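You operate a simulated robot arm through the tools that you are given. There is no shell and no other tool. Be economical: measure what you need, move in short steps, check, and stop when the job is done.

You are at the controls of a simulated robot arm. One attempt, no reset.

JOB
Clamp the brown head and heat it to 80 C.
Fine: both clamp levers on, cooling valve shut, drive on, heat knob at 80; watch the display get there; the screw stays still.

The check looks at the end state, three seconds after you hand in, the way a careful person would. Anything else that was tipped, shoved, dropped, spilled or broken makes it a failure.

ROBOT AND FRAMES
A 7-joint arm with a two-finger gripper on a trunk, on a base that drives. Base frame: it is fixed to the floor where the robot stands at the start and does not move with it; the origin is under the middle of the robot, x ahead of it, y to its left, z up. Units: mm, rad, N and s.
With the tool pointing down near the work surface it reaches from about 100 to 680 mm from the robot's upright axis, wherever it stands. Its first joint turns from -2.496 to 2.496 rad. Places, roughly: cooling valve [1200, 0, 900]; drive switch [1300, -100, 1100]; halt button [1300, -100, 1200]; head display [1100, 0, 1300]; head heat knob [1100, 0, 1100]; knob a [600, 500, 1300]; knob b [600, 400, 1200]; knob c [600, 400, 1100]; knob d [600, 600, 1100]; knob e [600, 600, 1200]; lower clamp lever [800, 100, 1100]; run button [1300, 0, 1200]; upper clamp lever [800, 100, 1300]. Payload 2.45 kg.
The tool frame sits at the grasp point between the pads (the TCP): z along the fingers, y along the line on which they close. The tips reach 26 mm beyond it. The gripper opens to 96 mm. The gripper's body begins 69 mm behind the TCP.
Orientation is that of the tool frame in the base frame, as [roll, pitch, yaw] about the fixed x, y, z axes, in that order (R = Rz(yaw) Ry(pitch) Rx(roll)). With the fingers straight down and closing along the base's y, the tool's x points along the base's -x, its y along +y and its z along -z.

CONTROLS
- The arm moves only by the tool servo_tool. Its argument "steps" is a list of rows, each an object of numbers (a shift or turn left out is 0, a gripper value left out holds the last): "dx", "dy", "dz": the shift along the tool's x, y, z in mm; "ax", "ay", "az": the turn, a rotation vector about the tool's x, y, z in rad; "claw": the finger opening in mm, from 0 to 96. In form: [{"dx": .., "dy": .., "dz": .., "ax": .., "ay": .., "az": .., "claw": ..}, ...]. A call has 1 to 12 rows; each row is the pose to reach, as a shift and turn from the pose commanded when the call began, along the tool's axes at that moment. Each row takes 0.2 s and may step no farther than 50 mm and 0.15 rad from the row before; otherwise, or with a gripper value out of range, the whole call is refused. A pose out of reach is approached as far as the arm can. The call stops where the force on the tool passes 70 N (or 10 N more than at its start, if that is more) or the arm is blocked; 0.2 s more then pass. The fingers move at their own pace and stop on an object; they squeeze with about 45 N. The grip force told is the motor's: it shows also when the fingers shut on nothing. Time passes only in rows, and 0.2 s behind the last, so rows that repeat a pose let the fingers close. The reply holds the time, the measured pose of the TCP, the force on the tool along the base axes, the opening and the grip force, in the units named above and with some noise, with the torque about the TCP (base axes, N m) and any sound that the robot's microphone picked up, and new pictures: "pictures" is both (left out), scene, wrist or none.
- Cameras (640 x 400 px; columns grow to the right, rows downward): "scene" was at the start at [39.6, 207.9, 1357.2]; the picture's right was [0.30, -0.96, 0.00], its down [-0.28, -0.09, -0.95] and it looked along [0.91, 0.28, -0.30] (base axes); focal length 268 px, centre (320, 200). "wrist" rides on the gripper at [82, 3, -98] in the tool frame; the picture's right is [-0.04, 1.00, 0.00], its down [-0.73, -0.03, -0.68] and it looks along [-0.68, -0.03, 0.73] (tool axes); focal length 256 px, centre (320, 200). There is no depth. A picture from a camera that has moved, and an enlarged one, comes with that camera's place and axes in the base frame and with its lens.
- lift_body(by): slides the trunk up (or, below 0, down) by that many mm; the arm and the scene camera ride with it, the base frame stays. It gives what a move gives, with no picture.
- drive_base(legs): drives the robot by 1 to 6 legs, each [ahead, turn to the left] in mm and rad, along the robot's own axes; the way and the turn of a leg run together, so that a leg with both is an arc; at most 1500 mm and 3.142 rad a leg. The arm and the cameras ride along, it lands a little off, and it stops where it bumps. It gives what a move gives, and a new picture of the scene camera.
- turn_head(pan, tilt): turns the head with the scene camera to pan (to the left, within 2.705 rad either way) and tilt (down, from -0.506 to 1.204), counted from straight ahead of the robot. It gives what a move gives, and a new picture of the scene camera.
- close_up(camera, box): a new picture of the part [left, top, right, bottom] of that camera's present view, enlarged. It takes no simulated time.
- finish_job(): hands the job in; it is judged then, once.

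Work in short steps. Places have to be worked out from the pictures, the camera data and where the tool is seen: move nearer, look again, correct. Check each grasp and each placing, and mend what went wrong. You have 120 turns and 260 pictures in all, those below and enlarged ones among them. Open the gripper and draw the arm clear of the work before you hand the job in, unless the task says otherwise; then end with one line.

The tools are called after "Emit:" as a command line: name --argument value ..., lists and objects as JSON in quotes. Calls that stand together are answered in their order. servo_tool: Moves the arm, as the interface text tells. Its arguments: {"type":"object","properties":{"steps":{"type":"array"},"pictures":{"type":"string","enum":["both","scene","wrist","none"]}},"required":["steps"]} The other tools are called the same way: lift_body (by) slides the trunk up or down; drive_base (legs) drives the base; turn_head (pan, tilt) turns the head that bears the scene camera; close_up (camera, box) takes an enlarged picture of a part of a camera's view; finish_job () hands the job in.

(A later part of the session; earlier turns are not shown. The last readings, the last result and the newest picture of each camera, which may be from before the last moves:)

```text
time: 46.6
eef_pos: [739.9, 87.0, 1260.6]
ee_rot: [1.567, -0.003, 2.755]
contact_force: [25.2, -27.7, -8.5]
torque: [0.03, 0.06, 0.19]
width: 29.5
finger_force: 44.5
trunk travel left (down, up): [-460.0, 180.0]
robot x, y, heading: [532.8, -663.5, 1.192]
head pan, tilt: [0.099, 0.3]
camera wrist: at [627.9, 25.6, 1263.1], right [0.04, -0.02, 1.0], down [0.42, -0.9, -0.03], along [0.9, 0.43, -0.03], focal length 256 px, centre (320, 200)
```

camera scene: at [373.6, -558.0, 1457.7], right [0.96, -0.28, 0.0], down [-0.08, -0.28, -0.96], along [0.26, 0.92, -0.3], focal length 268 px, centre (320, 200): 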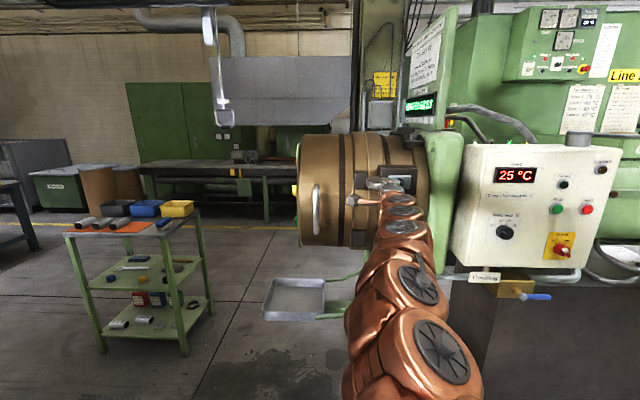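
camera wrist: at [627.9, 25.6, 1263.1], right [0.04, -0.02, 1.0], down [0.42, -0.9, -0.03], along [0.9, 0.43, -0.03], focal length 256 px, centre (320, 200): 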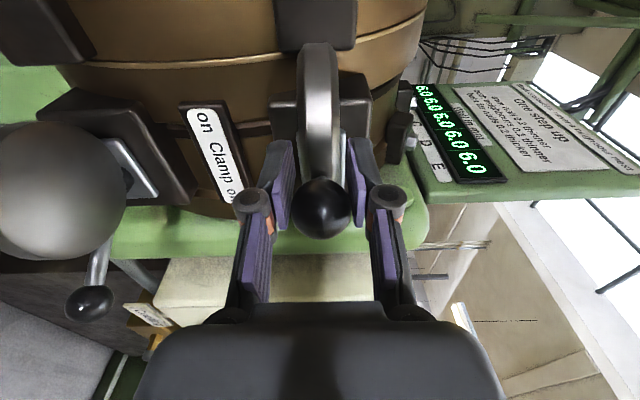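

The ball stays at (747,78) while the fingers slide: end stop, with the swing symmetric about the outward normal, so the upper clamp is on. I open, back away, and lower the trunk 193 mm for the lower lever.

Emit:
servo_tool --steps '[{"claw": 60}, {"claw": 96}, {"claw": 96}, {"dz": -40}, {"dz": -80}, {"dz": -120}, {"dz": -140}, {"dx": -40, "dz": -155}, {"dx": -80, "dz": -155}, {"dx": -105, "dz": -155}]' --pictures "none"

Emit:
lift_body --by -193

Emit:
close_up --camera "scene" --box '[280, 100, 480, 260]'

Emit:
close_up --camera "wrist" --box '[0, 0, 640, 400]'

```text
time: 48.8
eef_pos: [775.1, -92.6, 1259.6]
ee_rot: [1.569, 0.0, 2.758]
contact_force: [-0.7, -0.4, 0.1]
torque: [0.01, 0.04, -0.06]
width: 96.1
finger_force: 0.1
trunk travel left (down, up): [-460.0, 180.0]
robot x, y, heading: [529.3, -668.0, 1.193]
head pan, tilt: [0.099, 0.3]
```

```text
time: 51.0
eef_pos: [775.3, -92.6, 1065.9]
ee_rot: [1.568, 0.0, 2.758]
contact_force: [-0.4, 0.1, 0.7]
torque: [0.01, -0.02, -0.01]
width: 96.1
finger_force: 0.1
trunk travel left (down, up): [-267.0, 373.0]
robot x, y, heading: [533.8, -667.0, 1.193]
head pan, tilt: [0.099, 0.3]
```

```text
2.50 times, centred on (380, 180) of scene
camera zoom: at [370.9, -557.3, 1264.5], right [0.96, -0.28, 0.0], down [-0.08, -0.28, -0.96], along [0.26, 0.92, -0.3], focal length 671 px, centre (170, 250)
```

zoom: 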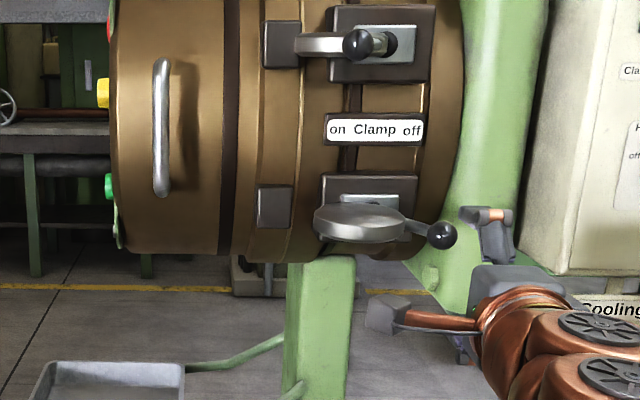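

```text
1.00 times, centred on (320, 200) of wrist (not enlarged: the box is as wide or as high as the picture)
camera zoom: at [664.5, -153.5, 1070.1], right [0.04, -0.02, 1.0], down [0.43, -0.9, -0.03], along [0.9, 0.43, -0.03], focal length 256 px, centre (320, 200)
```

zoom: 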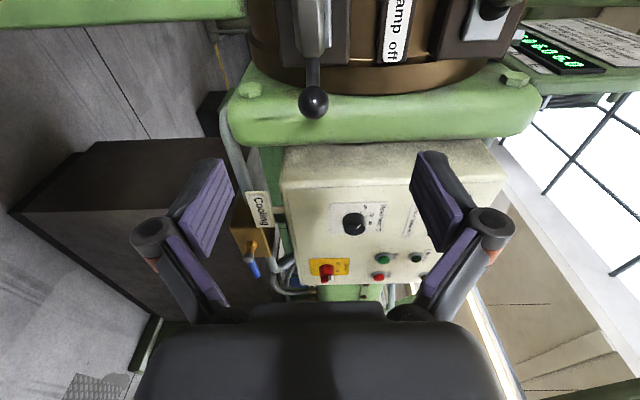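

The close-up shows the upper lever now hooked over the left lug: on. The lower ball is at about (849,41,1058); I move in and grip it.

Emit:
servo_tool --steps '[{"dx": -10, "dy": -4, "dz": 30}, {"dx": -19, "dy": -8, "dz": 70}, {"dx": -19, "dy": -8, "dz": 110}, {"dx": -19, "dy": -8, "dz": 140}, {"dx": -19, "dy": -8, "dz": 151}, {"dx": -19, "dy": -8, "dz": 151}]' --pictures "wrist"

```text
time: 52.4
eef_pos: [852.1, 39.1, 1061.4]
ee_rot: [1.57, 0.0, 2.758]
contact_force: [0.3, 0.0, -0.3]
torque: [0.02, -0.03, 0.0]
width: 96.2
finger_force: 0.1
trunk travel left (down, up): [-267.0, 373.0]
robot x, y, heading: [537.5, -668.5, 1.19]
head pan, tilt: [0.099, 0.3]
camera wrist: at [741.1, -22.4, 1064.6], right [0.04, -0.02, 1.0], down [0.43, -0.9, -0.03], along [0.9, 0.43, -0.03], focal length 256 px, centre (320, 200)
```

wrist: 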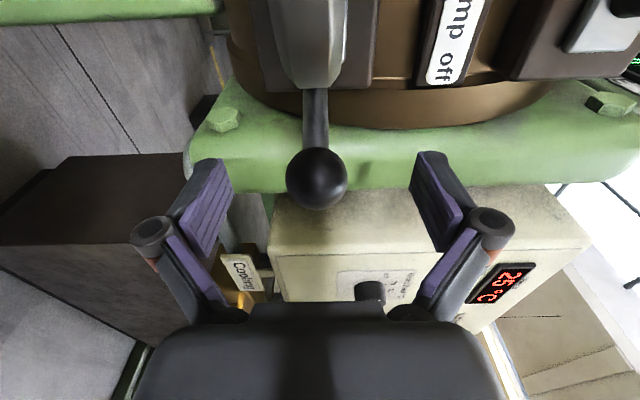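

Ball is 4 mm deeper and slightly lower. I close on it, and then follow the arc learnt from the upper lever.

Emit:
servo_tool --steps '[{"dz": 5, "dy": -1.5, "claw": 80}, {"dz": 5, "dy": -1.5, "claw": 20}, {"dz": 5, "dy": -1.5, "claw": 20}, {"dz": 5, "dy": -1.5, "claw": 20}, {"dz": 5, "dy": -1.5, "claw": 20}, {"dz": 5, "dy": -1.5, "claw": 20}]' --pictures "none"

Emit:
servo_tool --steps '[{"dx": 5, "dz": -3.8}, {"dx": 10.1, "dz": -7.3}, {"dx": 15.5, "dz": -10.6}, {"dx": 21, "dz": -13.5}, {"dx": 26.8, "dz": -16}, {"dx": 32.6, "dz": -17.9}, {"dx": 38.5, "dz": -19.5}, {"dx": 44.5, "dz": -20.7}, {"dx": 44.5, "dz": -20.7}]' --pictures "wrist"

```text
time: 53.8
eef_pos: [854.0, 42.7, 1059.9]
ee_rot: [1.569, 0.001, 2.757]
contact_force: [1.7, -3.9, -1.3]
torque: [-0.01, 0.01, -0.1]
width: 29.6
finger_force: 44.9
trunk travel left (down, up): [-267.0, 373.0]
robot x, y, heading: [528.8, -666.8, 1.19]
head pan, tilt: [0.099, 0.3]
```

```text
time: 55.8
eef_pos: [803.1, 42.0, 1061.9]
ee_rot: [1.568, -0.001, 2.757]
contact_force: [13.9, 11.6, 43.5]
torque: [0.09, 0.1, -1.27]
width: 30.1
finger_force: 45.0
trunk travel left (down, up): [-267.0, 373.0]
robot x, y, heading: [530.0, -668.4, 1.194]
head pan, tilt: [0.099, 0.3]
camera wrist: at [691.8, -19.6, 1062.7], right [0.04, -0.02, 1.0], down [0.43, -0.9, -0.03], along [0.9, 0.43, -0.03], focal length 256 px, centre (320, 200)
```

wrist: 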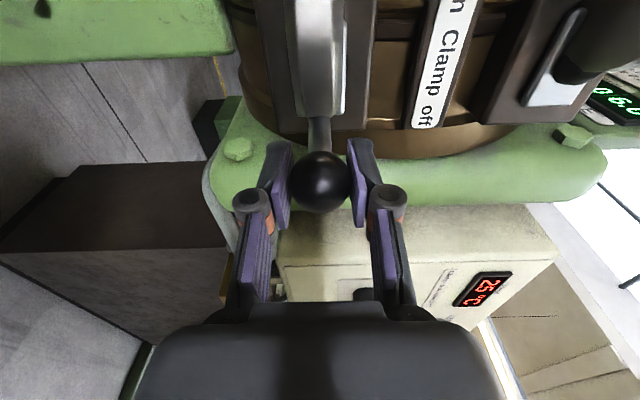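

The lower lever follows well; I raise by 3 mm to relieve the vertical force and go on to the end.

Emit:
servo_tool --steps '[{"dy": 3}, {"dy": 3, "dx": 6, "dz": -0.8}, {"dy": 3, "dx": 12.2, "dz": -1.2}, {"dy": 3, "dx": 18.2, "dz": -1}, {"dy": 3, "dx": 24.3, "dz": -0.6}, {"dy": 3, "dx": 30.3, "dz": 0.4}, {"dy": 3, "dx": 36.3, "dz": 1.7}, {"dy": 3, "dx": 42, "dz": 3.5}, {"dy": 3, "dx": 47.7, "dz": 5.6}, {"dy": 3, "dx": 53.2, "dz": 8}, {"dy": 3, "dx": 58.6, "dz": 10.6}, {"dy": 3, "dx": 58.6, "dz": 10.6}]' --pictures "wrist"

```text
time: 58.4
eef_pos: [752.6, 76.1, 1060.1]
ee_rot: [1.571, -0.001, 2.76]
contact_force: [-7.8, -17.6, -26.6]
torque: [0.01, 0.14, -1.04]
width: 29.8
finger_force: 45.0
trunk travel left (down, up): [-267.0, 373.0]
robot x, y, heading: [535.8, -663.4, 1.192]
head pan, tilt: [0.099, 0.3]
camera wrist: at [640.7, 14.5, 1063.1], right [0.04, -0.01, 1.0], down [0.43, -0.9, -0.03], along [0.9, 0.43, -0.03], focal length 256 px, centre (320, 200)
```

wrist: 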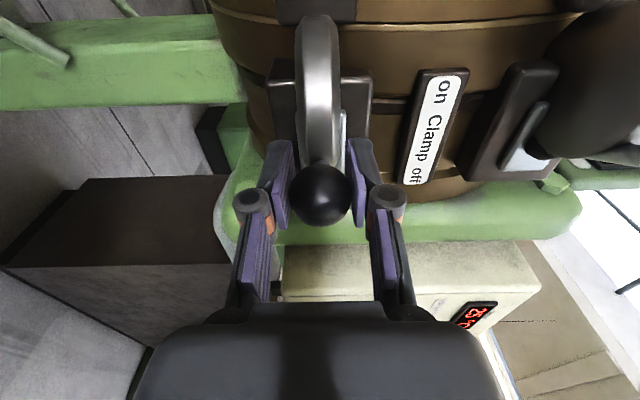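

The ball is at about (750,72), nearly at the end. I push the last bit to the stop.

Emit:
servo_tool --steps '[{"dy": -1.5, "dx": 3, "dz": 2.5}, {"dy": -1.5, "dx": 6, "dz": 5}, {"dy": -1.5, "dx": 9, "dz": 8}, {"dy": -1.5, "dx": 12, "dz": 11}, {"dy": -1.5, "dx": 12, "dz": 11}]' --pictures "wrist"

```text
time: 59.5
eef_pos: [746.7, 87.2, 1060.9]
ee_rot: [1.569, -0.003, 2.751]
contact_force: [7.3, -36.6, -12.1]
torque: [0.01, -0.01, -0.31]
width: 29.4
finger_force: 45.1
trunk travel left (down, up): [-267.0, 373.0]
robot x, y, heading: [535.1, -664.3, 1.199]
head pan, tilt: [0.099, 0.3]
camera wrist: at [635.6, 26.4, 1063.1], right [0.04, -0.02, 1.0], down [0.42, -0.91, -0.03], along [0.91, 0.42, -0.03], focal length 256 px, centre (320, 200)
```

wrist: 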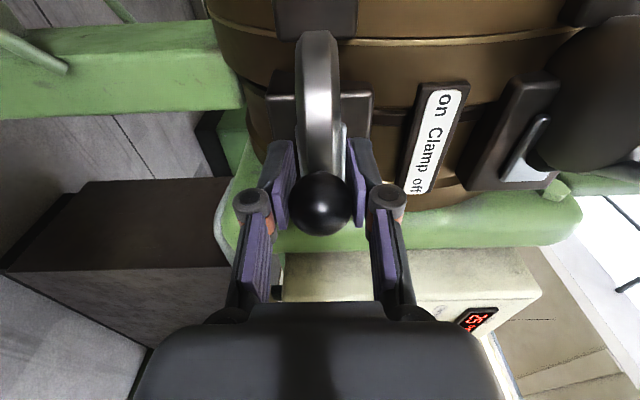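

Same resistance and sliding as at the upper one's stop. I open, back away, and compare both levers.

Emit:
servo_tool --steps '[{"claw": 60}, {"claw": 96}, {"claw": 96}, {"dz": -40}, {"dz": -80}, {"dz": -120}, {"dz": -150}, {"dz": -160, "dx": -45}, {"dz": -160, "dx": -90}, {"dz": -160, "dx": -135}, {"dz": -160, "dx": -180}]' --pictures "wrist"

Emit:
close_up --camera "scene" --box '[280, 100, 480, 260]'

Emit:
close_up --camera "scene" --box '[440, 60, 640, 240]'

```text
time: 62.0
eef_pos: [851.8, -126.7, 1060.7]
ee_rot: [1.569, 0.001, 2.757]
contact_force: [-1.4, -0.2, -0.2]
torque: [-0.04, 0.02, -0.02]
width: 95.8
finger_force: 0.0
trunk travel left (down, up): [-267.0, 373.0]
robot x, y, heading: [529.1, -668.0, 1.195]
head pan, tilt: [0.099, 0.3]
camera wrist: at [740.2, -187.5, 1063.3], right [0.04, -0.02, 1.0], down [0.43, -0.9, -0.03], along [0.9, 0.43, -0.03], focal length 256 px, centre (320, 200)
```

wrist: 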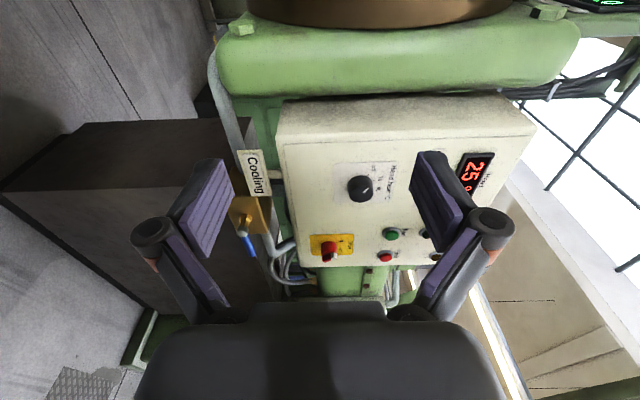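

```text
2.50 times, centred on (380, 180) of scene
camera zoom: at [370.7, -557.3, 1264.4], right [0.96, -0.28, 0.0], down [-0.08, -0.28, -0.96], along [0.26, 0.92, -0.3], focal length 671 px, centre (170, 250)
```

zoom: 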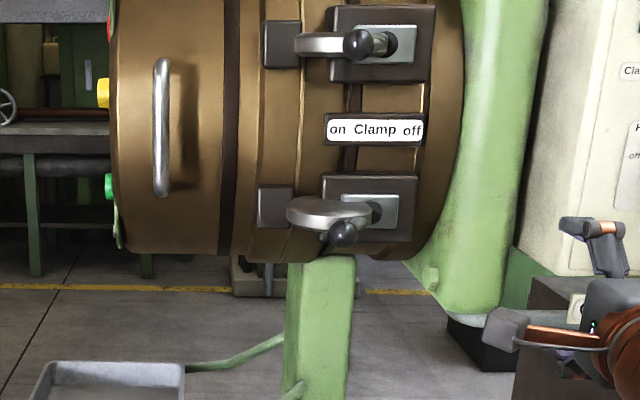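

```text
2.22 times, centred on (540, 150) of scene
camera zoom: at [370.7, -557.3, 1264.4], right [0.96, -0.28, 0.0], down [-0.08, -0.28, -0.96], along [0.26, 0.92, -0.3], focal length 596 px, centre (-169, 311)
```

zoom: 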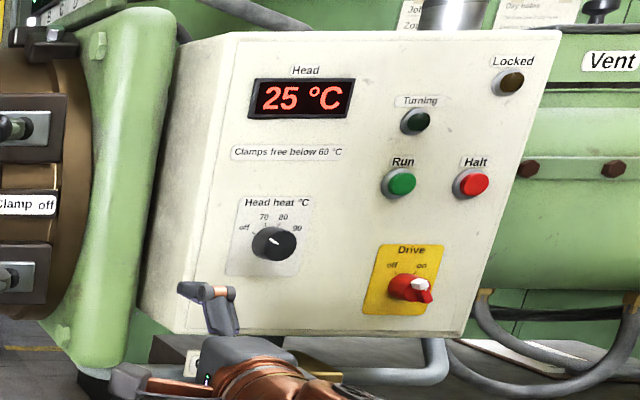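

Both levers are on alike. The panel is readable: heat knob (off/70/80/90), drive switch (off/on), and Run which I must leave alone. I shift the base right along the machine to face the panel.

Emit:
drive_base --legs '[[0, -1.4], [330, 0], [0, 1.4]]'

Emit:
turn_head --pan -0.1 --tilt 0.35

```text
time: 65.8
eef_pos: [1106.8, -954.9, 1045.7]
ee_rot: [1.565, -0.068, 1.353]
contact_force: [0.3, -0.1, 0.5]
torque: [-0.02, 0.01, -0.02]
width: 96.1
finger_force: 0.1
trunk travel left (down, up): [-267.0, 373.0]
robot x, y, heading: [534.2, -660.2, -0.149]
head pan, tilt: [0.099, 0.3]
stopped in leg 1: the robot was blocked; the commanded pose is now the measured one
camera scene: at [609.5, -454.7, 1262.8], right [-0.05, -1.0, 0.02], down [-0.3, 0.0, -0.95], along [0.95, -0.05, -0.3], focal length 268 px, centre (320, 200)
```

scene: 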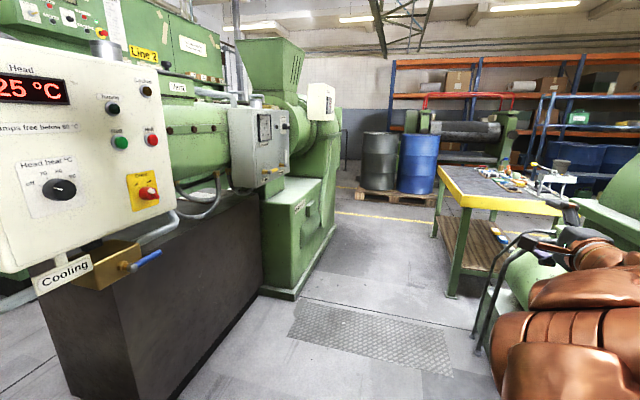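

```text
time: 66.5
eef_pos: [1109.4, -951.1, 1046.1]
ee_rot: [1.568, -0.063, 1.358]
contact_force: [0.8, 0.0, 0.0]
torque: [-0.02, -0.03, 0.0]
width: 96.1
finger_force: 0.1
trunk travel left (down, up): [-267.0, 373.0]
robot x, y, heading: [534.5, -658.2, -0.146]
head pan, tilt: [-0.099, 0.351]
camera scene: at [606.1, -475.6, 1258.7], right [-0.24, -0.97, 0.02], down [-0.34, 0.07, -0.94], along [0.91, -0.23, -0.34], focal length 268 px, centre (320, 200)
```

scene: 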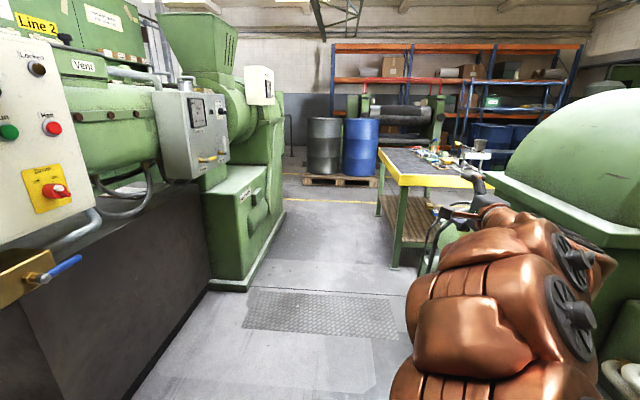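

The turn was blocked: something of the robot touches the neighbouring machine. I turn back left a bit and look at the right side.

Emit:
drive_base --legs '[[0, 0.35]]'

Emit:
turn_head --pan -1.0 --tilt 0.7

Emit:
turn_head --pan -2.0 --tilt 0.9

```text
time: 68.0
eef_pos: [1174.1, -738.9, 1046.6]
ee_rot: [1.566, -0.061, 1.698]
contact_force: [0.9, -0.2, 0.2]
torque: [0.02, 0.03, 0.0]
width: 96.0
finger_force: 0.0
trunk travel left (down, up): [-267.0, 373.0]
robot x, y, heading: [536.3, -656.0, 0.194]
head pan, tilt: [-0.099, 0.351]
camera scene: at [545.0, -478.2, 1259.7], right [0.1, -1.0, 0.0], down [-0.34, -0.03, -0.94], along [0.93, 0.09, -0.34], focal length 268 px, centre (320, 200)
```

scene: 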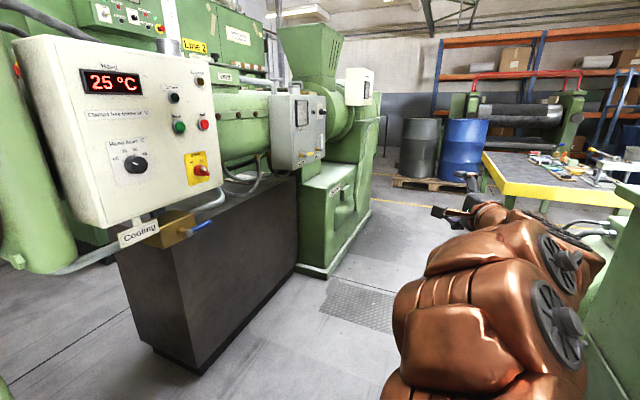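

```text
time: 69.2
eef_pos: [1175.0, -739.4, 1045.3]
ee_rot: [1.567, -0.062, 1.698]
contact_force: [0.0, -0.6, 0.2]
torque: [0.02, 0.02, 0.04]
width: 96.1
finger_force: 0.0
trunk travel left (down, up): [-267.0, 373.0]
robot x, y, heading: [533.2, -655.9, 0.196]
head pan, tilt: [-1.0, 0.7]
camera scene: at [511.2, -548.4, 1228.4], right [-0.72, -0.69, 0.0], down [-0.45, 0.46, -0.77], along [0.53, -0.55, -0.64], focal length 268 px, centre (320, 200)
```

scene: 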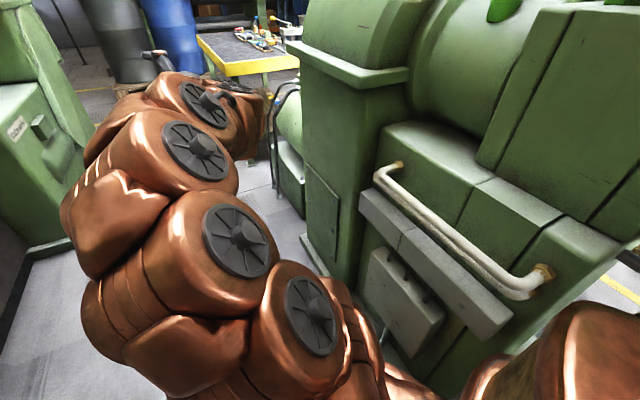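

```text
time: 70.5
eef_pos: [1174.3, -739.8, 1045.9]
ee_rot: [1.568, -0.061, 1.697]
contact_force: [-0.3, 0.3, -0.4]
torque: [-0.01, 0.02, 0.0]
width: 96.0
finger_force: 0.0
trunk travel left (down, up): [-267.0, 373.0]
robot x, y, heading: [537.7, -652.9, 0.198]
head pan, tilt: [-2.0, 0.901]
camera scene: at [434.8, -560.7, 1212.2], right [-0.97, 0.23, 0.0], down [0.18, 0.76, -0.62], along [-0.14, -0.6, -0.78], focal length 268 px, centre (320, 200)
```

scene: 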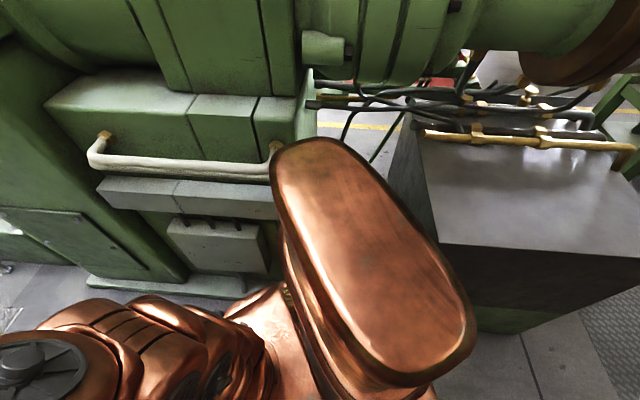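

The arm's elbow comes close to the neighbour here. I fold the arm in first (pull the tool back about 190 mm, tilting it down a little) so that turning in front of the panel is safe.

Emit:
servo_tool --steps '[{"dz": -25, "ax": 0.05}, {"dz": -50, "ax": 0.1}, {"dz": -75, "ax": 0.15}, {"dz": -100, "ax": 0.2}, {"dz": -125, "ax": 0.25}, {"dz": -150, "ax": 0.3}, {"dz": -170, "ax": 0.35}, {"dz": -190, "ax": 0.4}]' --pictures "none"

Emit:
turn_head --pan -0.6 --tilt 0.5

```text
time: 72.3
eef_pos: [985.9, -763.5, 1046.6]
ee_rot: [1.969, -0.059, 1.699]
contact_force: [0.1, 0.6, 0.0]
torque: [0.0, -0.02, 0.0]
width: 96.0
finger_force: 0.1
trunk travel left (down, up): [-267.0, 373.0]
robot x, y, heading: [537.8, -656.4, 0.199]
head pan, tilt: [-2.0, 0.901]
```

```text
time: 73.8
eef_pos: [985.9, -764.6, 1046.3]
ee_rot: [1.969, -0.06, 1.697]
contact_force: [-0.1, 0.2, 0.9]
torque: [-0.01, 0.01, 0.01]
width: 96.3
finger_force: 0.0
trunk travel left (down, up): [-267.0, 373.0]
robot x, y, heading: [537.8, -652.3, 0.197]
head pan, tilt: [-0.6, 0.499]
camera scene: at [535.8, -523.1, 1246.0], right [-0.39, -0.92, 0.0], down [-0.44, 0.19, -0.88], along [0.81, -0.35, -0.48], focal length 268 px, centre (320, 200)
```

scene: 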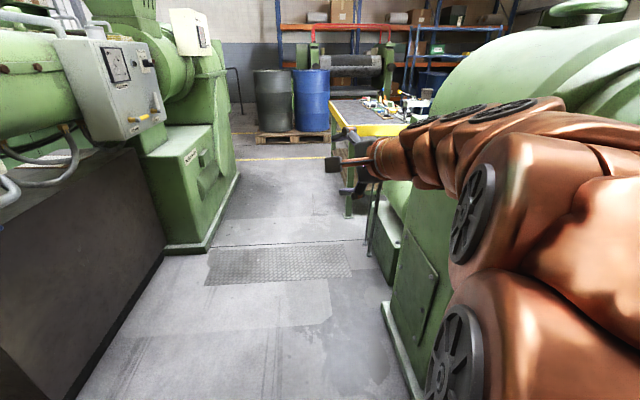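

Now the tool is only ~460 mm from the robot's axis. I drive ahead along the aisle, turn to the panel, and back up a little.

Emit:
drive_base --legs '[[310, 0], [0, 1.0], [-60, 0]]'

Emit:
turn_head --pan -0.1 --tilt 0.3

```text
time: 79.1
eef_pos: [1146.8, -321.7, 1045.8]
ee_rot: [1.967, -0.061, 2.726]
contact_force: [0.4, 0.3, -0.1]
torque: [0.01, -0.01, -0.01]
width: 96.1
finger_force: 0.1
trunk travel left (down, up): [-267.0, 373.0]
robot x, y, heading: [820.5, -650.2, 1.221]
head pan, tilt: [-0.6, 0.499]
camera scene: at [706.7, -583.4, 1246.1], right [0.58, -0.81, 0.0], down [-0.39, -0.28, -0.88], along [0.71, 0.51, -0.48], focal length 268 px, centre (320, 200)
```

scene: 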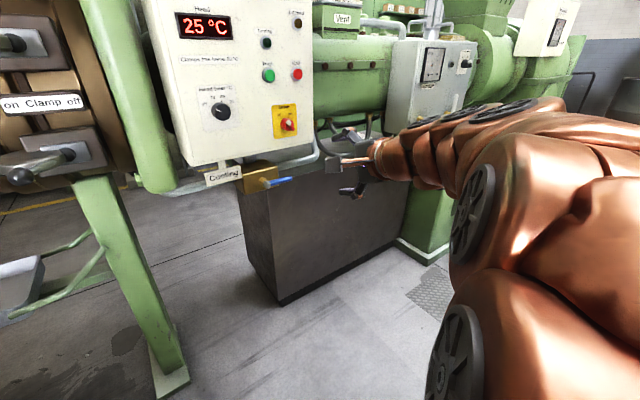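

```text
time: 80.0
eef_pos: [1147.2, -322.5, 1046.9]
ee_rot: [1.967, -0.059, 2.725]
contact_force: [-0.2, 0.3, 0.7]
torque: [0.0, 0.0, 0.01]
width: 95.9
finger_force: 0.0
trunk travel left (down, up): [-267.0, 373.0]
robot x, y, heading: [817.7, -650.7, 1.23]
head pan, tilt: [-0.099, 0.3]
camera scene: at [673.2, -552.3, 1264.4], right [0.9, -0.43, 0.0], down [-0.13, -0.27, -0.96], along [0.41, 0.86, -0.3], focal length 268 px, centre (320, 200)
```

scene: 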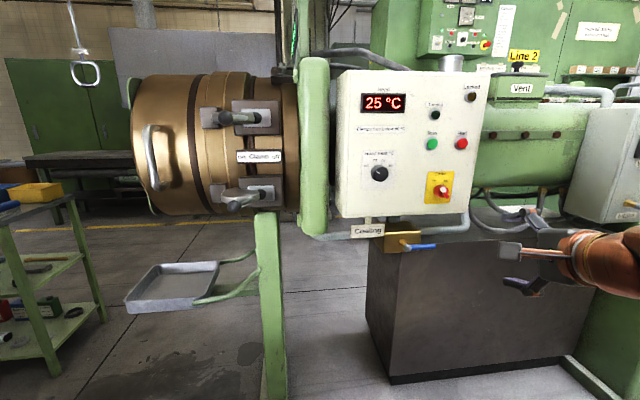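

Good, facing the panel at (818,−651), heading 1.23. I enlarge the panel, the cooling valve and the clamp levers.

Emit:
close_up --camera "scene" --box '[330, 60, 490, 220]'

Emit:
close_up --camera "scene" --box '[330, 180, 480, 274]'

Emit:
close_up --camera "scene" --box '[190, 80, 310, 220]'

```text
2.50 times, centred on (410, 140) of scene
camera zoom: at [673.2, -552.3, 1264.4], right [0.9, -0.43, 0.0], down [-0.13, -0.27, -0.96], along [0.41, 0.86, -0.3], focal length 671 px, centre (95, 350)
```

zoom: 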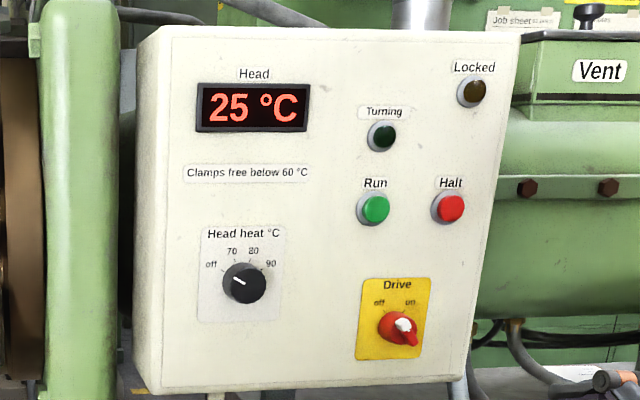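

```text
4.26 times, centred on (405, 227) of scene
camera zoom: at [673.2, -552.3, 1264.4], right [0.9, -0.43, 0.0], down [-0.13, -0.27, -0.96], along [0.41, 0.86, -0.3], focal length 1142 px, centre (-42, 85)
```

zoom: 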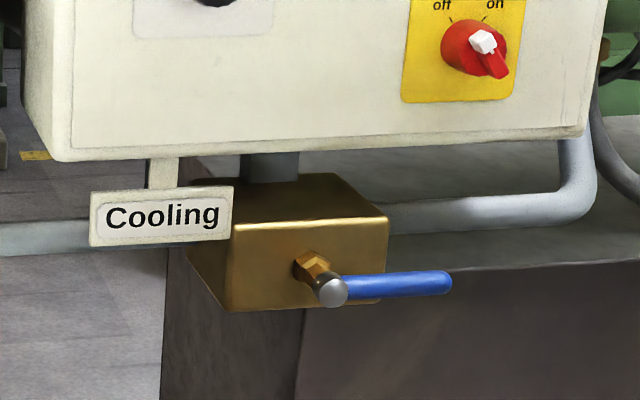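

```text
2.86 times, centred on (250, 150) of scene
camera zoom: at [673.2, -552.3, 1264.4], right [0.9, -0.43, 0.0], down [-0.13, -0.27, -0.96], along [0.41, 0.86, -0.3], focal length 767 px, centre (520, 343)
```

zoom: 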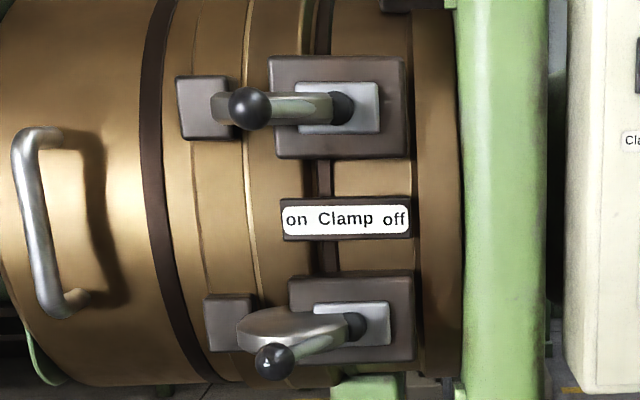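

Knob reads "off" (80 is about 80° clockwise); drive is off; the cooling lever lies along the pipe, i.e. open. Triangulated: heat knob ≈ (1112,5,1120), drive switch ≈ (1278,−60,1065), valve hub ≈ (1194,−27,901). I take the tool to a level pose 130 mm before the heat knob, rolled −0.7.

Emit:
servo_tool --steps '[{"dx": 23, "dy": 17, "dz": 17, "ax": -0.056, "ay": -0.016, "az": -0.108}, {"dx": 47, "dy": 34, "dz": 34, "ax": -0.111, "ay": -0.032, "az": -0.216}, {"dx": 70, "dy": 51, "dz": 51, "ax": -0.167, "ay": -0.048, "az": -0.324}, {"dx": 93, "dy": 68, "dz": 67, "ax": -0.223, "ay": -0.064, "az": -0.433}, {"dx": 117, "dy": 85, "dz": 84, "ax": -0.279, "ay": -0.08, "az": -0.541}, {"dx": 140, "dy": 102, "dz": 101, "ax": -0.334, "ay": -0.096, "az": -0.649}, {"dx": 163, "dy": 119, "dz": 118, "ax": -0.39, "ay": -0.112, "az": -0.757}, {"dx": 163, "dy": 119, "dz": 118, "ax": -0.39, "ay": -0.112, "az": -0.757}]'

```text
time: 81.8
eef_pos: [1061.1, -116.5, 1121.5]
ee_rot: [1.568, 0.7, 2.765]
contact_force: [0.2, 0.2, -0.3]
torque: [-0.02, 0.0, 0.03]
width: 96.2
finger_force: 0.0
trunk travel left (down, up): [-267.0, 373.0]
robot x, y, heading: [818.9, -647.6, 1.223]
head pan, tilt: [-0.099, 0.3]
camera scene: at [673.2, -552.3, 1264.4], right [0.9, -0.43, 0.0], down [-0.13, -0.27, -0.96], along [0.41, 0.86, -0.3], focal length 268 px, centre (320, 200)
camera wrist: at [965.9, -184.7, 1071.7], right [-0.57, 0.22, 0.79], down [0.29, -0.84, 0.45], along [0.77, 0.49, 0.42], focal length 256 px, centre (320, 200)
```

scene: 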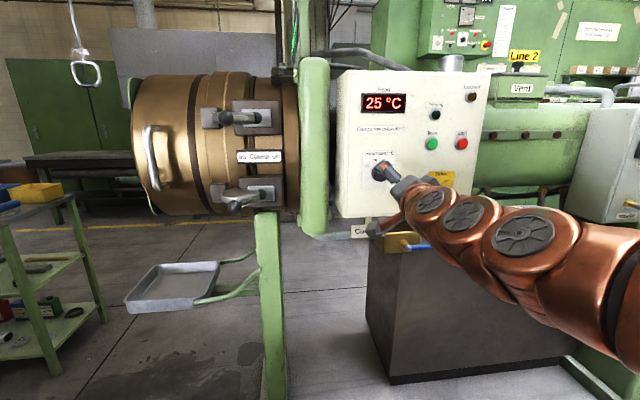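
wrist: 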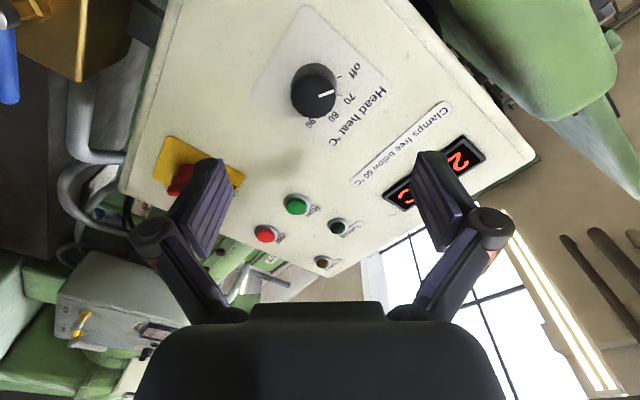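

Clear view. The knob's face lies 125 mm ahead, about 5 mm to the right. I go in 105 mm with the fingers at 75 and check.

Emit:
servo_tool --steps '[{"dx": -4, "dy": -3.4, "dz": 30, "claw": 75}, {"dx": -4, "dy": -3.4, "dz": 60}, {"dx": -4, "dy": -3.4, "dz": 90}, {"dx": -4, "dy": -3.4, "dz": 105}, {"dx": -4, "dy": -3.4, "dz": 105}]' --pictures "wrist"

Emit:
close_up --camera "wrist" --box '[220, 80, 440, 240]'

```text
time: 83.0
eef_pos: [1106.6, -18.9, 1120.2]
ee_rot: [1.572, 0.699, 2.766]
contact_force: [0.1, 0.1, 0.2]
torque: [0.02, 0.02, 0.04]
width: 74.8
finger_force: 0.1
trunk travel left (down, up): [-267.0, 373.0]
robot x, y, heading: [818.5, -648.1, 1.224]
head pan, tilt: [-0.099, 0.3]
camera wrist: at [1011.3, -87.9, 1070.0], right [-0.57, 0.22, 0.79], down [0.29, -0.84, 0.45], along [0.77, 0.49, 0.42], focal length 256 px, centre (320, 200)
```

wrist: 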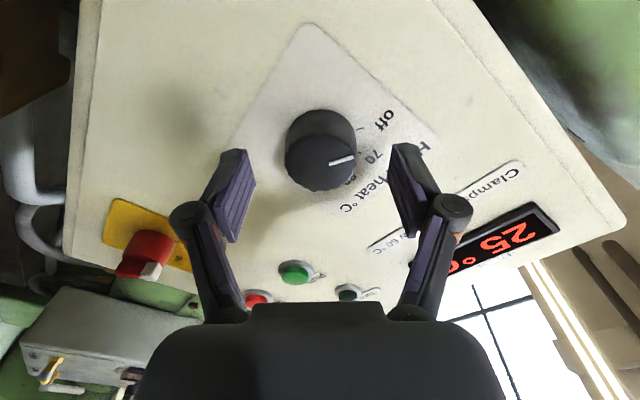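

```text
2.50 times, centred on (330, 160) of wrist
camera zoom: at [1011.3, -87.9, 1070.0], right [-0.57, 0.22, 0.79], down [0.29, -0.84, 0.45], along [0.77, 0.49, 0.42], focal length 640 px, centre (295, 300)
```

zoom: 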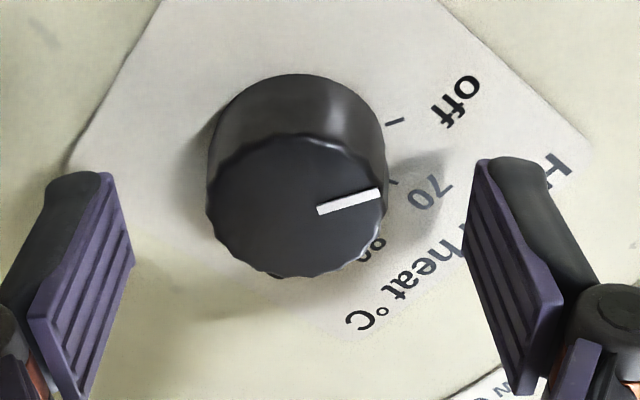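

The knob is centred, its face 21 mm ahead of the TCP. I go 13 mm deeper and close on it.

Emit:
servo_tool --steps '[{"dz": 7}, {"dz": 13}, {"dz": 13, "claw": 30}, {"dz": 13, "claw": 30}, {"dz": 13, "claw": 30}, {"dz": 13, "claw": 30}]' --pictures "wrist"

```text
time: 84.4
eef_pos: [1111.2, -7.2, 1121.3]
ee_rot: [1.57, 0.698, 2.765]
contact_force: [-0.1, 2.5, 5.7]
torque: [0.07, -0.03, 0.06]
width: 41.1
finger_force: 44.7
trunk travel left (down, up): [-267.0, 373.0]
robot x, y, heading: [821.8, -647.0, 1.219]
head pan, tilt: [-0.099, 0.3]
camera wrist: at [1016.0, -76.3, 1071.0], right [-0.57, 0.22, 0.79], down [0.29, -0.84, 0.45], along [0.77, 0.49, 0.42], focal length 256 px, centre (320, 200)
```

wrist: 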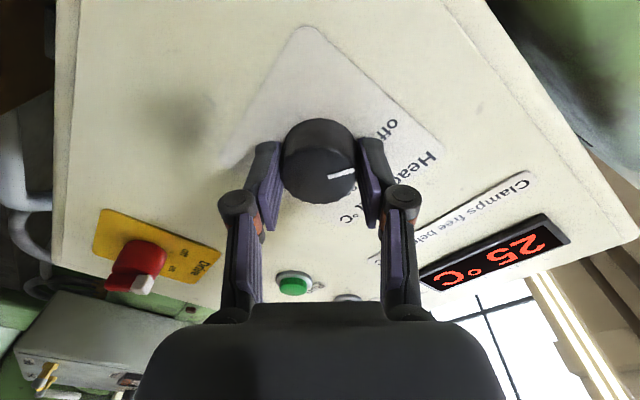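

Gripped at 41 mm. I turn it clockwise (+az) by about 0.7 rad first and check.

Emit:
servo_tool --steps '[{"az": 0.14}, {"az": 0.28}, {"az": 0.42}, {"az": 0.56}, {"az": 0.7}, {"az": 0.7}]' --pictures "wrist"

Emit:
close_up --camera "wrist" --box '[220, 80, 440, 240]'

```text
time: 85.8
eef_pos: [1111.7, -8.4, 1120.1]
ee_rot: [1.574, -0.002, 2.768]
contact_force: [-1.1, 10.2, 4.6]
torque: [0.09, -0.01, 0.61]
width: 40.8
finger_force: 44.9
trunk travel left (down, up): [-267.0, 373.0]
robot x, y, heading: [818.9, -648.3, 1.225]
head pan, tilt: [-0.099, 0.3]
camera wrist: at [1000.5, -70.9, 1123.4], right [0.04, -0.01, 1.0], down [0.43, -0.9, -0.03], along [0.9, 0.44, -0.03], focal length 256 px, centre (320, 200)
```

wrist: 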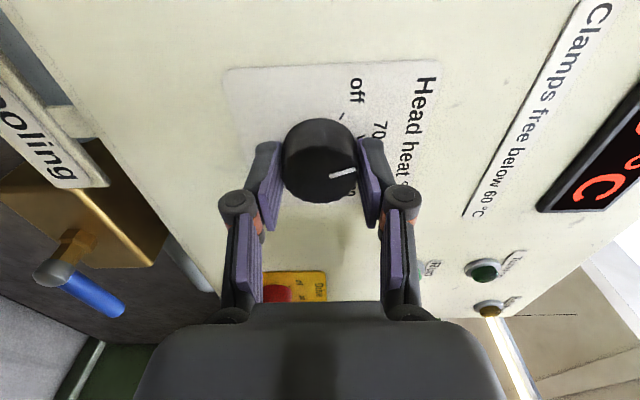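

```text
2.50 times, centred on (330, 160) of wrist
camera zoom: at [1000.5, -70.9, 1123.4], right [0.04, -0.01, 1.0], down [0.43, -0.9, -0.03], along [0.9, 0.44, -0.03], focal length 640 px, centre (295, 300)
```

zoom: 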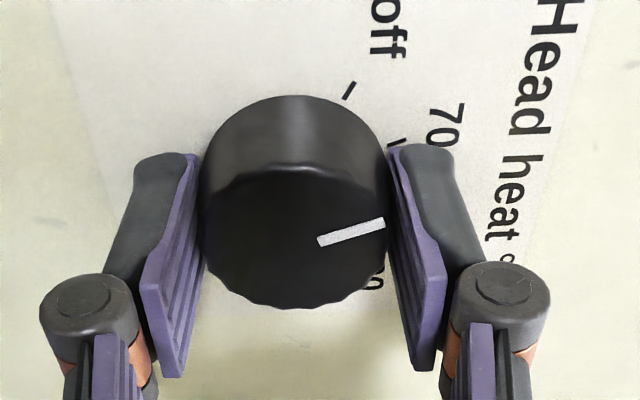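

The knob follows. I turn another 0.7 rad to about the 80 mark.

Emit:
servo_tool --steps '[{"az": 0.14}, {"az": 0.28}, {"az": 0.42}, {"az": 0.56}, {"az": 0.69}, {"az": 0.69}]' --pictures "both"

Emit:
close_up --camera "wrist" --box '[220, 80, 440, 240]'

```text
time: 87.2
eef_pos: [1110.9, -8.4, 1119.0]
ee_rot: [1.576, -0.694, 2.767]
contact_force: [-17.1, -28.6, -39.5]
torque: [-1.23, 0.38, 0.69]
width: 40.9
finger_force: 45.2
trunk travel left (down, up): [-267.0, 373.0]
robot x, y, heading: [823.2, -648.4, 1.225]
head pan, tilt: [-0.099, 0.3]
camera scene: at [672.7, -552.5, 1264.0], right [0.9, -0.43, 0.0], down [-0.13, -0.27, -0.96], along [0.41, 0.86, -0.3], focal length 268 px, centre (320, 200)
camera wrist: at [1019.8, -78.1, 1173.8], right [0.62, -0.24, 0.74], down [0.26, -0.83, -0.49], along [0.74, 0.5, -0.46], focal length 256 px, centre (320, 200)
```

scene: 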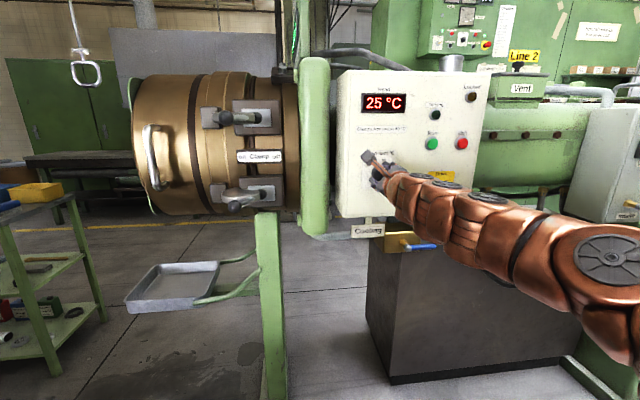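
wrist: 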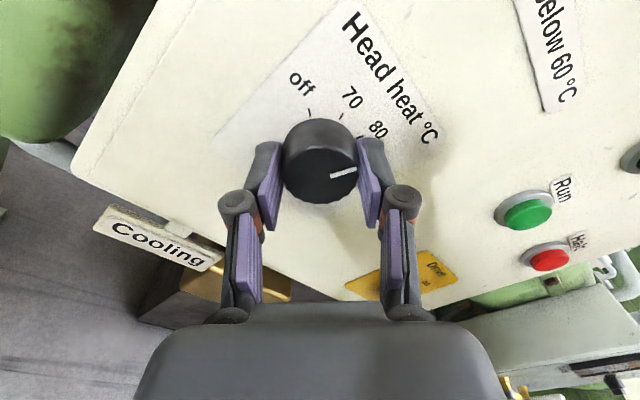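

```text
2.50 times, centred on (330, 160) of wrist
camera zoom: at [1019.8, -78.1, 1173.8], right [0.62, -0.24, 0.74], down [0.26, -0.83, -0.49], along [0.74, 0.5, -0.46], focal length 640 px, centre (295, 300)
```

zoom: 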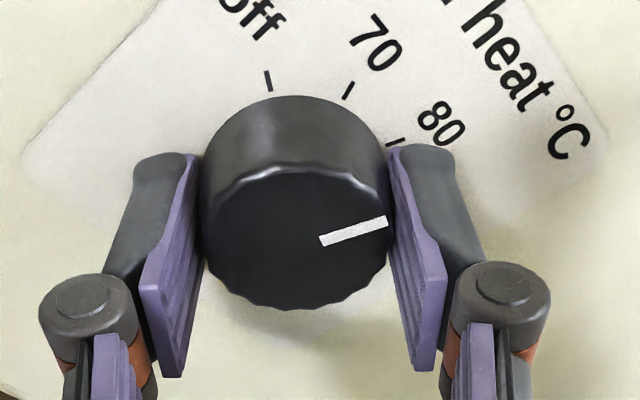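

The pointer's slope (≈15°) matches the 80 tick. I release and back off to check from the scene camera.

Emit:
servo_tool --steps '[{"claw": 55}, {"claw": 70}, {"claw": 70}, {"dz": -40}, {"dz": -80}, {"dz": -100}]' --pictures "wrist"

Emit:
close_up --camera "wrist" --box '[220, 40, 440, 200]'

Emit:
close_up --camera "scene" --box '[330, 60, 490, 220]'

```text
time: 88.6
eef_pos: [1073.3, -99.7, 1123.2]
ee_rot: [1.573, -0.691, 2.768]
contact_force: [-0.2, -0.3, 0.3]
torque: [0.05, -0.02, 0.0]
width: 70.2
finger_force: 0.0
trunk travel left (down, up): [-267.0, 373.0]
robot x, y, heading: [821.7, -648.2, 1.221]
head pan, tilt: [-0.099, 0.3]
camera wrist: at [981.2, -168.9, 1177.2], right [0.62, -0.24, 0.74], down [0.26, -0.83, -0.49], along [0.74, 0.5, -0.45], focal length 256 px, centre (320, 200)
```

wrist: 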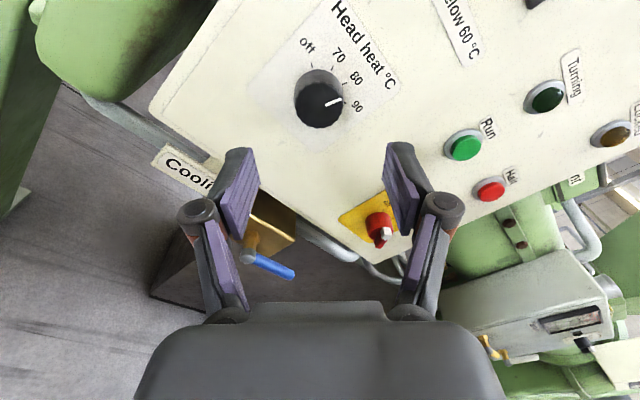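

```text
2.50 times, centred on (330, 120) of wrist
camera zoom: at [981.2, -168.9, 1177.2], right [0.62, -0.24, 0.74], down [0.26, -0.83, -0.49], along [0.74, 0.5, -0.45], focal length 640 px, centre (295, 400)
```

zoom: 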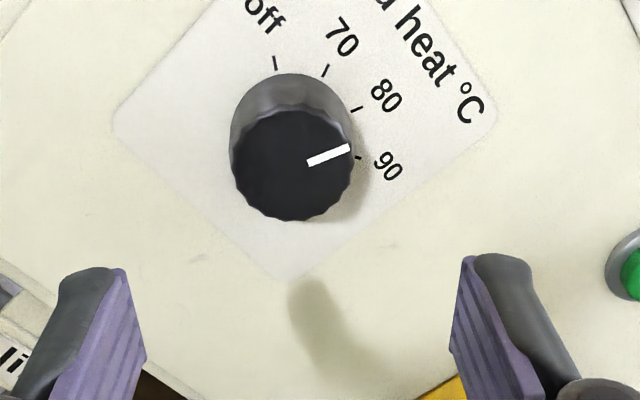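

```text
2.50 times, centred on (410, 140) of scene
camera zoom: at [673.1, -552.1, 1264.5], right [0.9, -0.43, 0.0], down [-0.13, -0.27, -0.96], along [0.41, 0.86, -0.3], focal length 671 px, centre (95, 350)
```

zoom: 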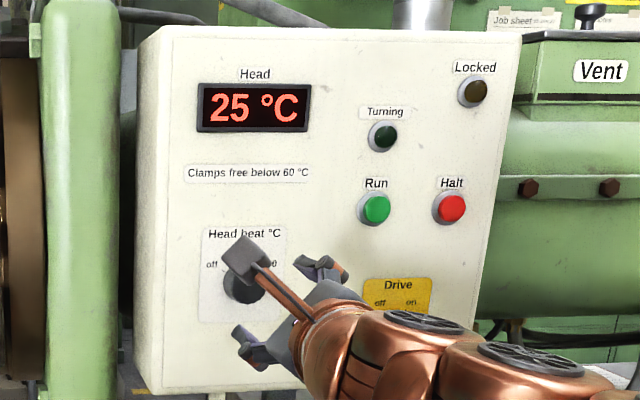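

The pointer lines up with 80. The head isn't heating yet, probably because the drive is off. I move in front of the drive switch, rolling to −0.52 to look at it squarely.

Emit:
servo_tool --steps '[{"dx": -19, "dy": 7.5, "dz": -18, "az": -0.134}, {"dx": -38, "dy": 15, "dz": -18, "az": -0.269}, {"dx": -57, "dy": 22, "dz": -18, "az": -0.403}, {"dx": -77, "dy": 30, "dz": -18, "az": -0.538}, {"dx": -96, "dy": 37, "dz": -18, "az": -0.672}, {"dx": -115, "dy": 45, "dz": -18, "az": -0.807}, {"dx": -134, "dy": 52, "dz": -18, "az": -0.941}, {"dx": -153, "dy": 60, "dz": -18, "az": -1.076}, {"dx": -172, "dy": 67, "dz": -18, "az": -1.21}, {"dx": -172, "dy": 67, "dz": -18, "az": -1.21}]' --pictures "wrist"

Emit:
close_up --camera "wrist" --box '[220, 20, 440, 180]'

Emit:
close_up --camera "scene" --box '[330, 60, 490, 220]'

```text
time: 90.8
eef_pos: [1231.4, -183.1, 1063.6]
ee_rot: [1.571, 0.521, 2.767]
contact_force: [0.2, -1.4, 0.7]
torque: [-0.01, -0.01, 0.0]
width: 70.0
finger_force: 0.1
trunk travel left (down, up): [-267.0, 373.0]
robot x, y, heading: [820.7, -652.1, 1.229]
head pan, tilt: [-0.099, 0.3]
camera wrist: at [1129.4, -248.6, 1025.0], right [-0.43, 0.17, 0.89], down [0.36, -0.87, 0.34], along [0.83, 0.46, 0.31], focal length 256 px, centre (320, 200)
```

wrist: 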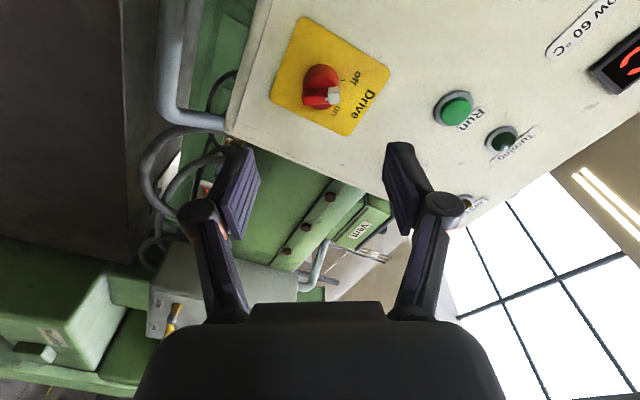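

```text
2.50 times, centred on (330, 100) of wrist
camera zoom: at [1129.4, -248.6, 1025.0], right [-0.43, 0.17, 0.89], down [0.36, -0.87, 0.34], along [0.83, 0.46, 0.31], focal length 640 px, centre (295, 450)
```

zoom: 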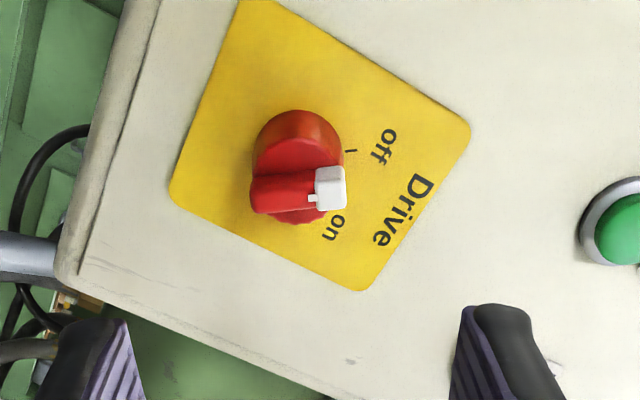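

```text
2.50 times, centred on (410, 140) of scene
camera zoom: at [673.2, -552.3, 1264.5], right [0.9, -0.43, 0.0], down [-0.13, -0.27, -0.96], along [0.41, 0.86, -0.3], focal length 671 px, centre (95, 350)
```

zoom: 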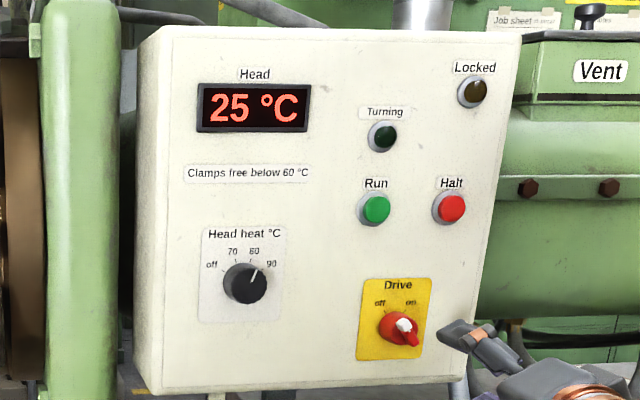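

The switch bar lies in line with tool y, white tip at "off". Its front is ~135 mm ahead, offset dx≈−7.5. I approach 108 mm and check; I also enlarge the heat knob.

Emit:
servo_tool --steps '[{"dx": -7.5, "dy": 1, "dz": 30}, {"dx": -7.5, "dy": 1, "dz": 60}, {"dx": -7.5, "dy": 1, "dz": 90}, {"dx": -7.5, "dy": 1, "dz": 108}, {"dx": -7.5, "dy": 1, "dz": 108}]' --pictures "wrist"

Emit:
close_up --camera "scene" --box '[355, 145, 405, 195]'

```text
time: 92.0
eef_pos: [1277.2, -84.3, 1067.8]
ee_rot: [1.57, 0.519, 2.767]
contact_force: [0.1, -0.5, 0.0]
torque: [-0.01, 0.01, 0.0]
width: 69.9
finger_force: 0.1
trunk travel left (down, up): [-267.0, 373.0]
robot x, y, heading: [818.6, -648.9, 1.224]
head pan, tilt: [-0.099, 0.3]
camera wrist: at [1174.1, -149.2, 1030.1], right [-0.43, 0.17, 0.89], down [0.36, -0.87, 0.34], along [0.83, 0.46, 0.31], focal length 256 px, centre (320, 200)
```

wrist: 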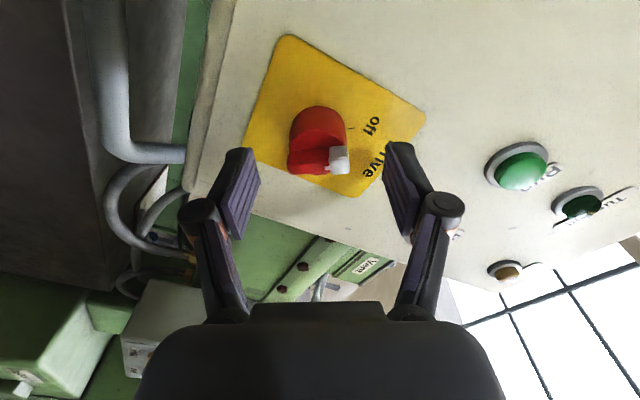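

```text
8.00 times, centred on (380, 170) of scene
camera zoom: at [673.2, -552.3, 1264.5], right [0.9, -0.43, 0.0], down [-0.13, -0.27, -0.96], along [0.41, 0.86, -0.3], focal length 2146 px, centre (-160, 440)
```

zoom: 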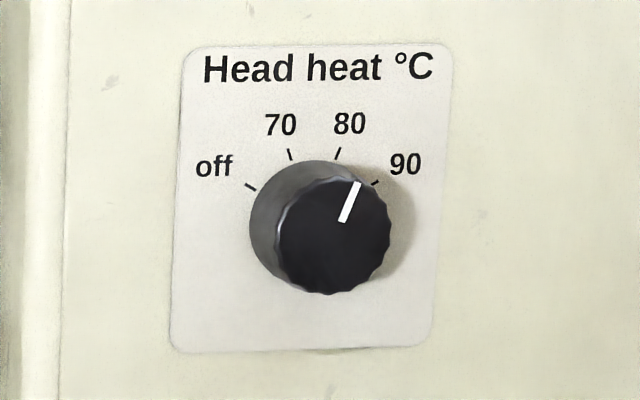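

The heat pointer stands at 80 within a few degrees. The switch bar is centred, its front ~23 mm ahead; I go 14 mm deeper and close on it.

Emit:
servo_tool --steps '[{"dz": 7}, {"dz": 14}, {"dz": 14, "claw": 20}, {"dz": 14, "claw": 20}, {"dz": 14, "claw": 20}, {"dz": 14, "claw": 20}]' --pictures "wrist"

```text
time: 93.4
eef_pos: [1281.5, -70.9, 1067.2]
ee_rot: [1.57, 0.519, 2.766]
contact_force: [1.7, 2.1, 1.5]
torque: [0.62, -0.22, 0.22]
width: 32.9
finger_force: 44.6
trunk travel left (down, up): [-267.0, 373.0]
robot x, y, heading: [821.7, -647.3, 1.223]
head pan, tilt: [-0.099, 0.3]
camera wrist: at [1179.6, -136.8, 1029.3], right [-0.43, 0.17, 0.89], down [0.36, -0.87, 0.34], along [0.83, 0.46, 0.31], focal length 256 px, centre (320, 200)
```

wrist: 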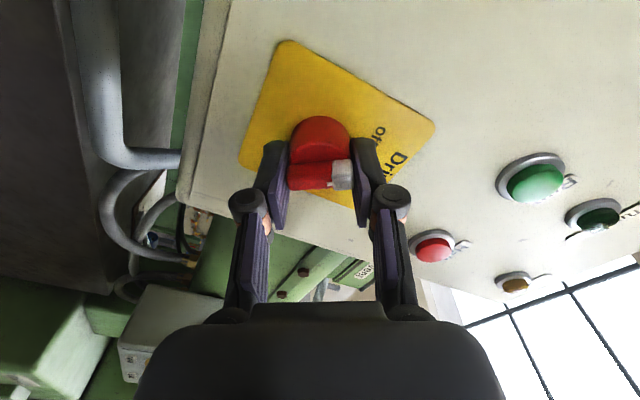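

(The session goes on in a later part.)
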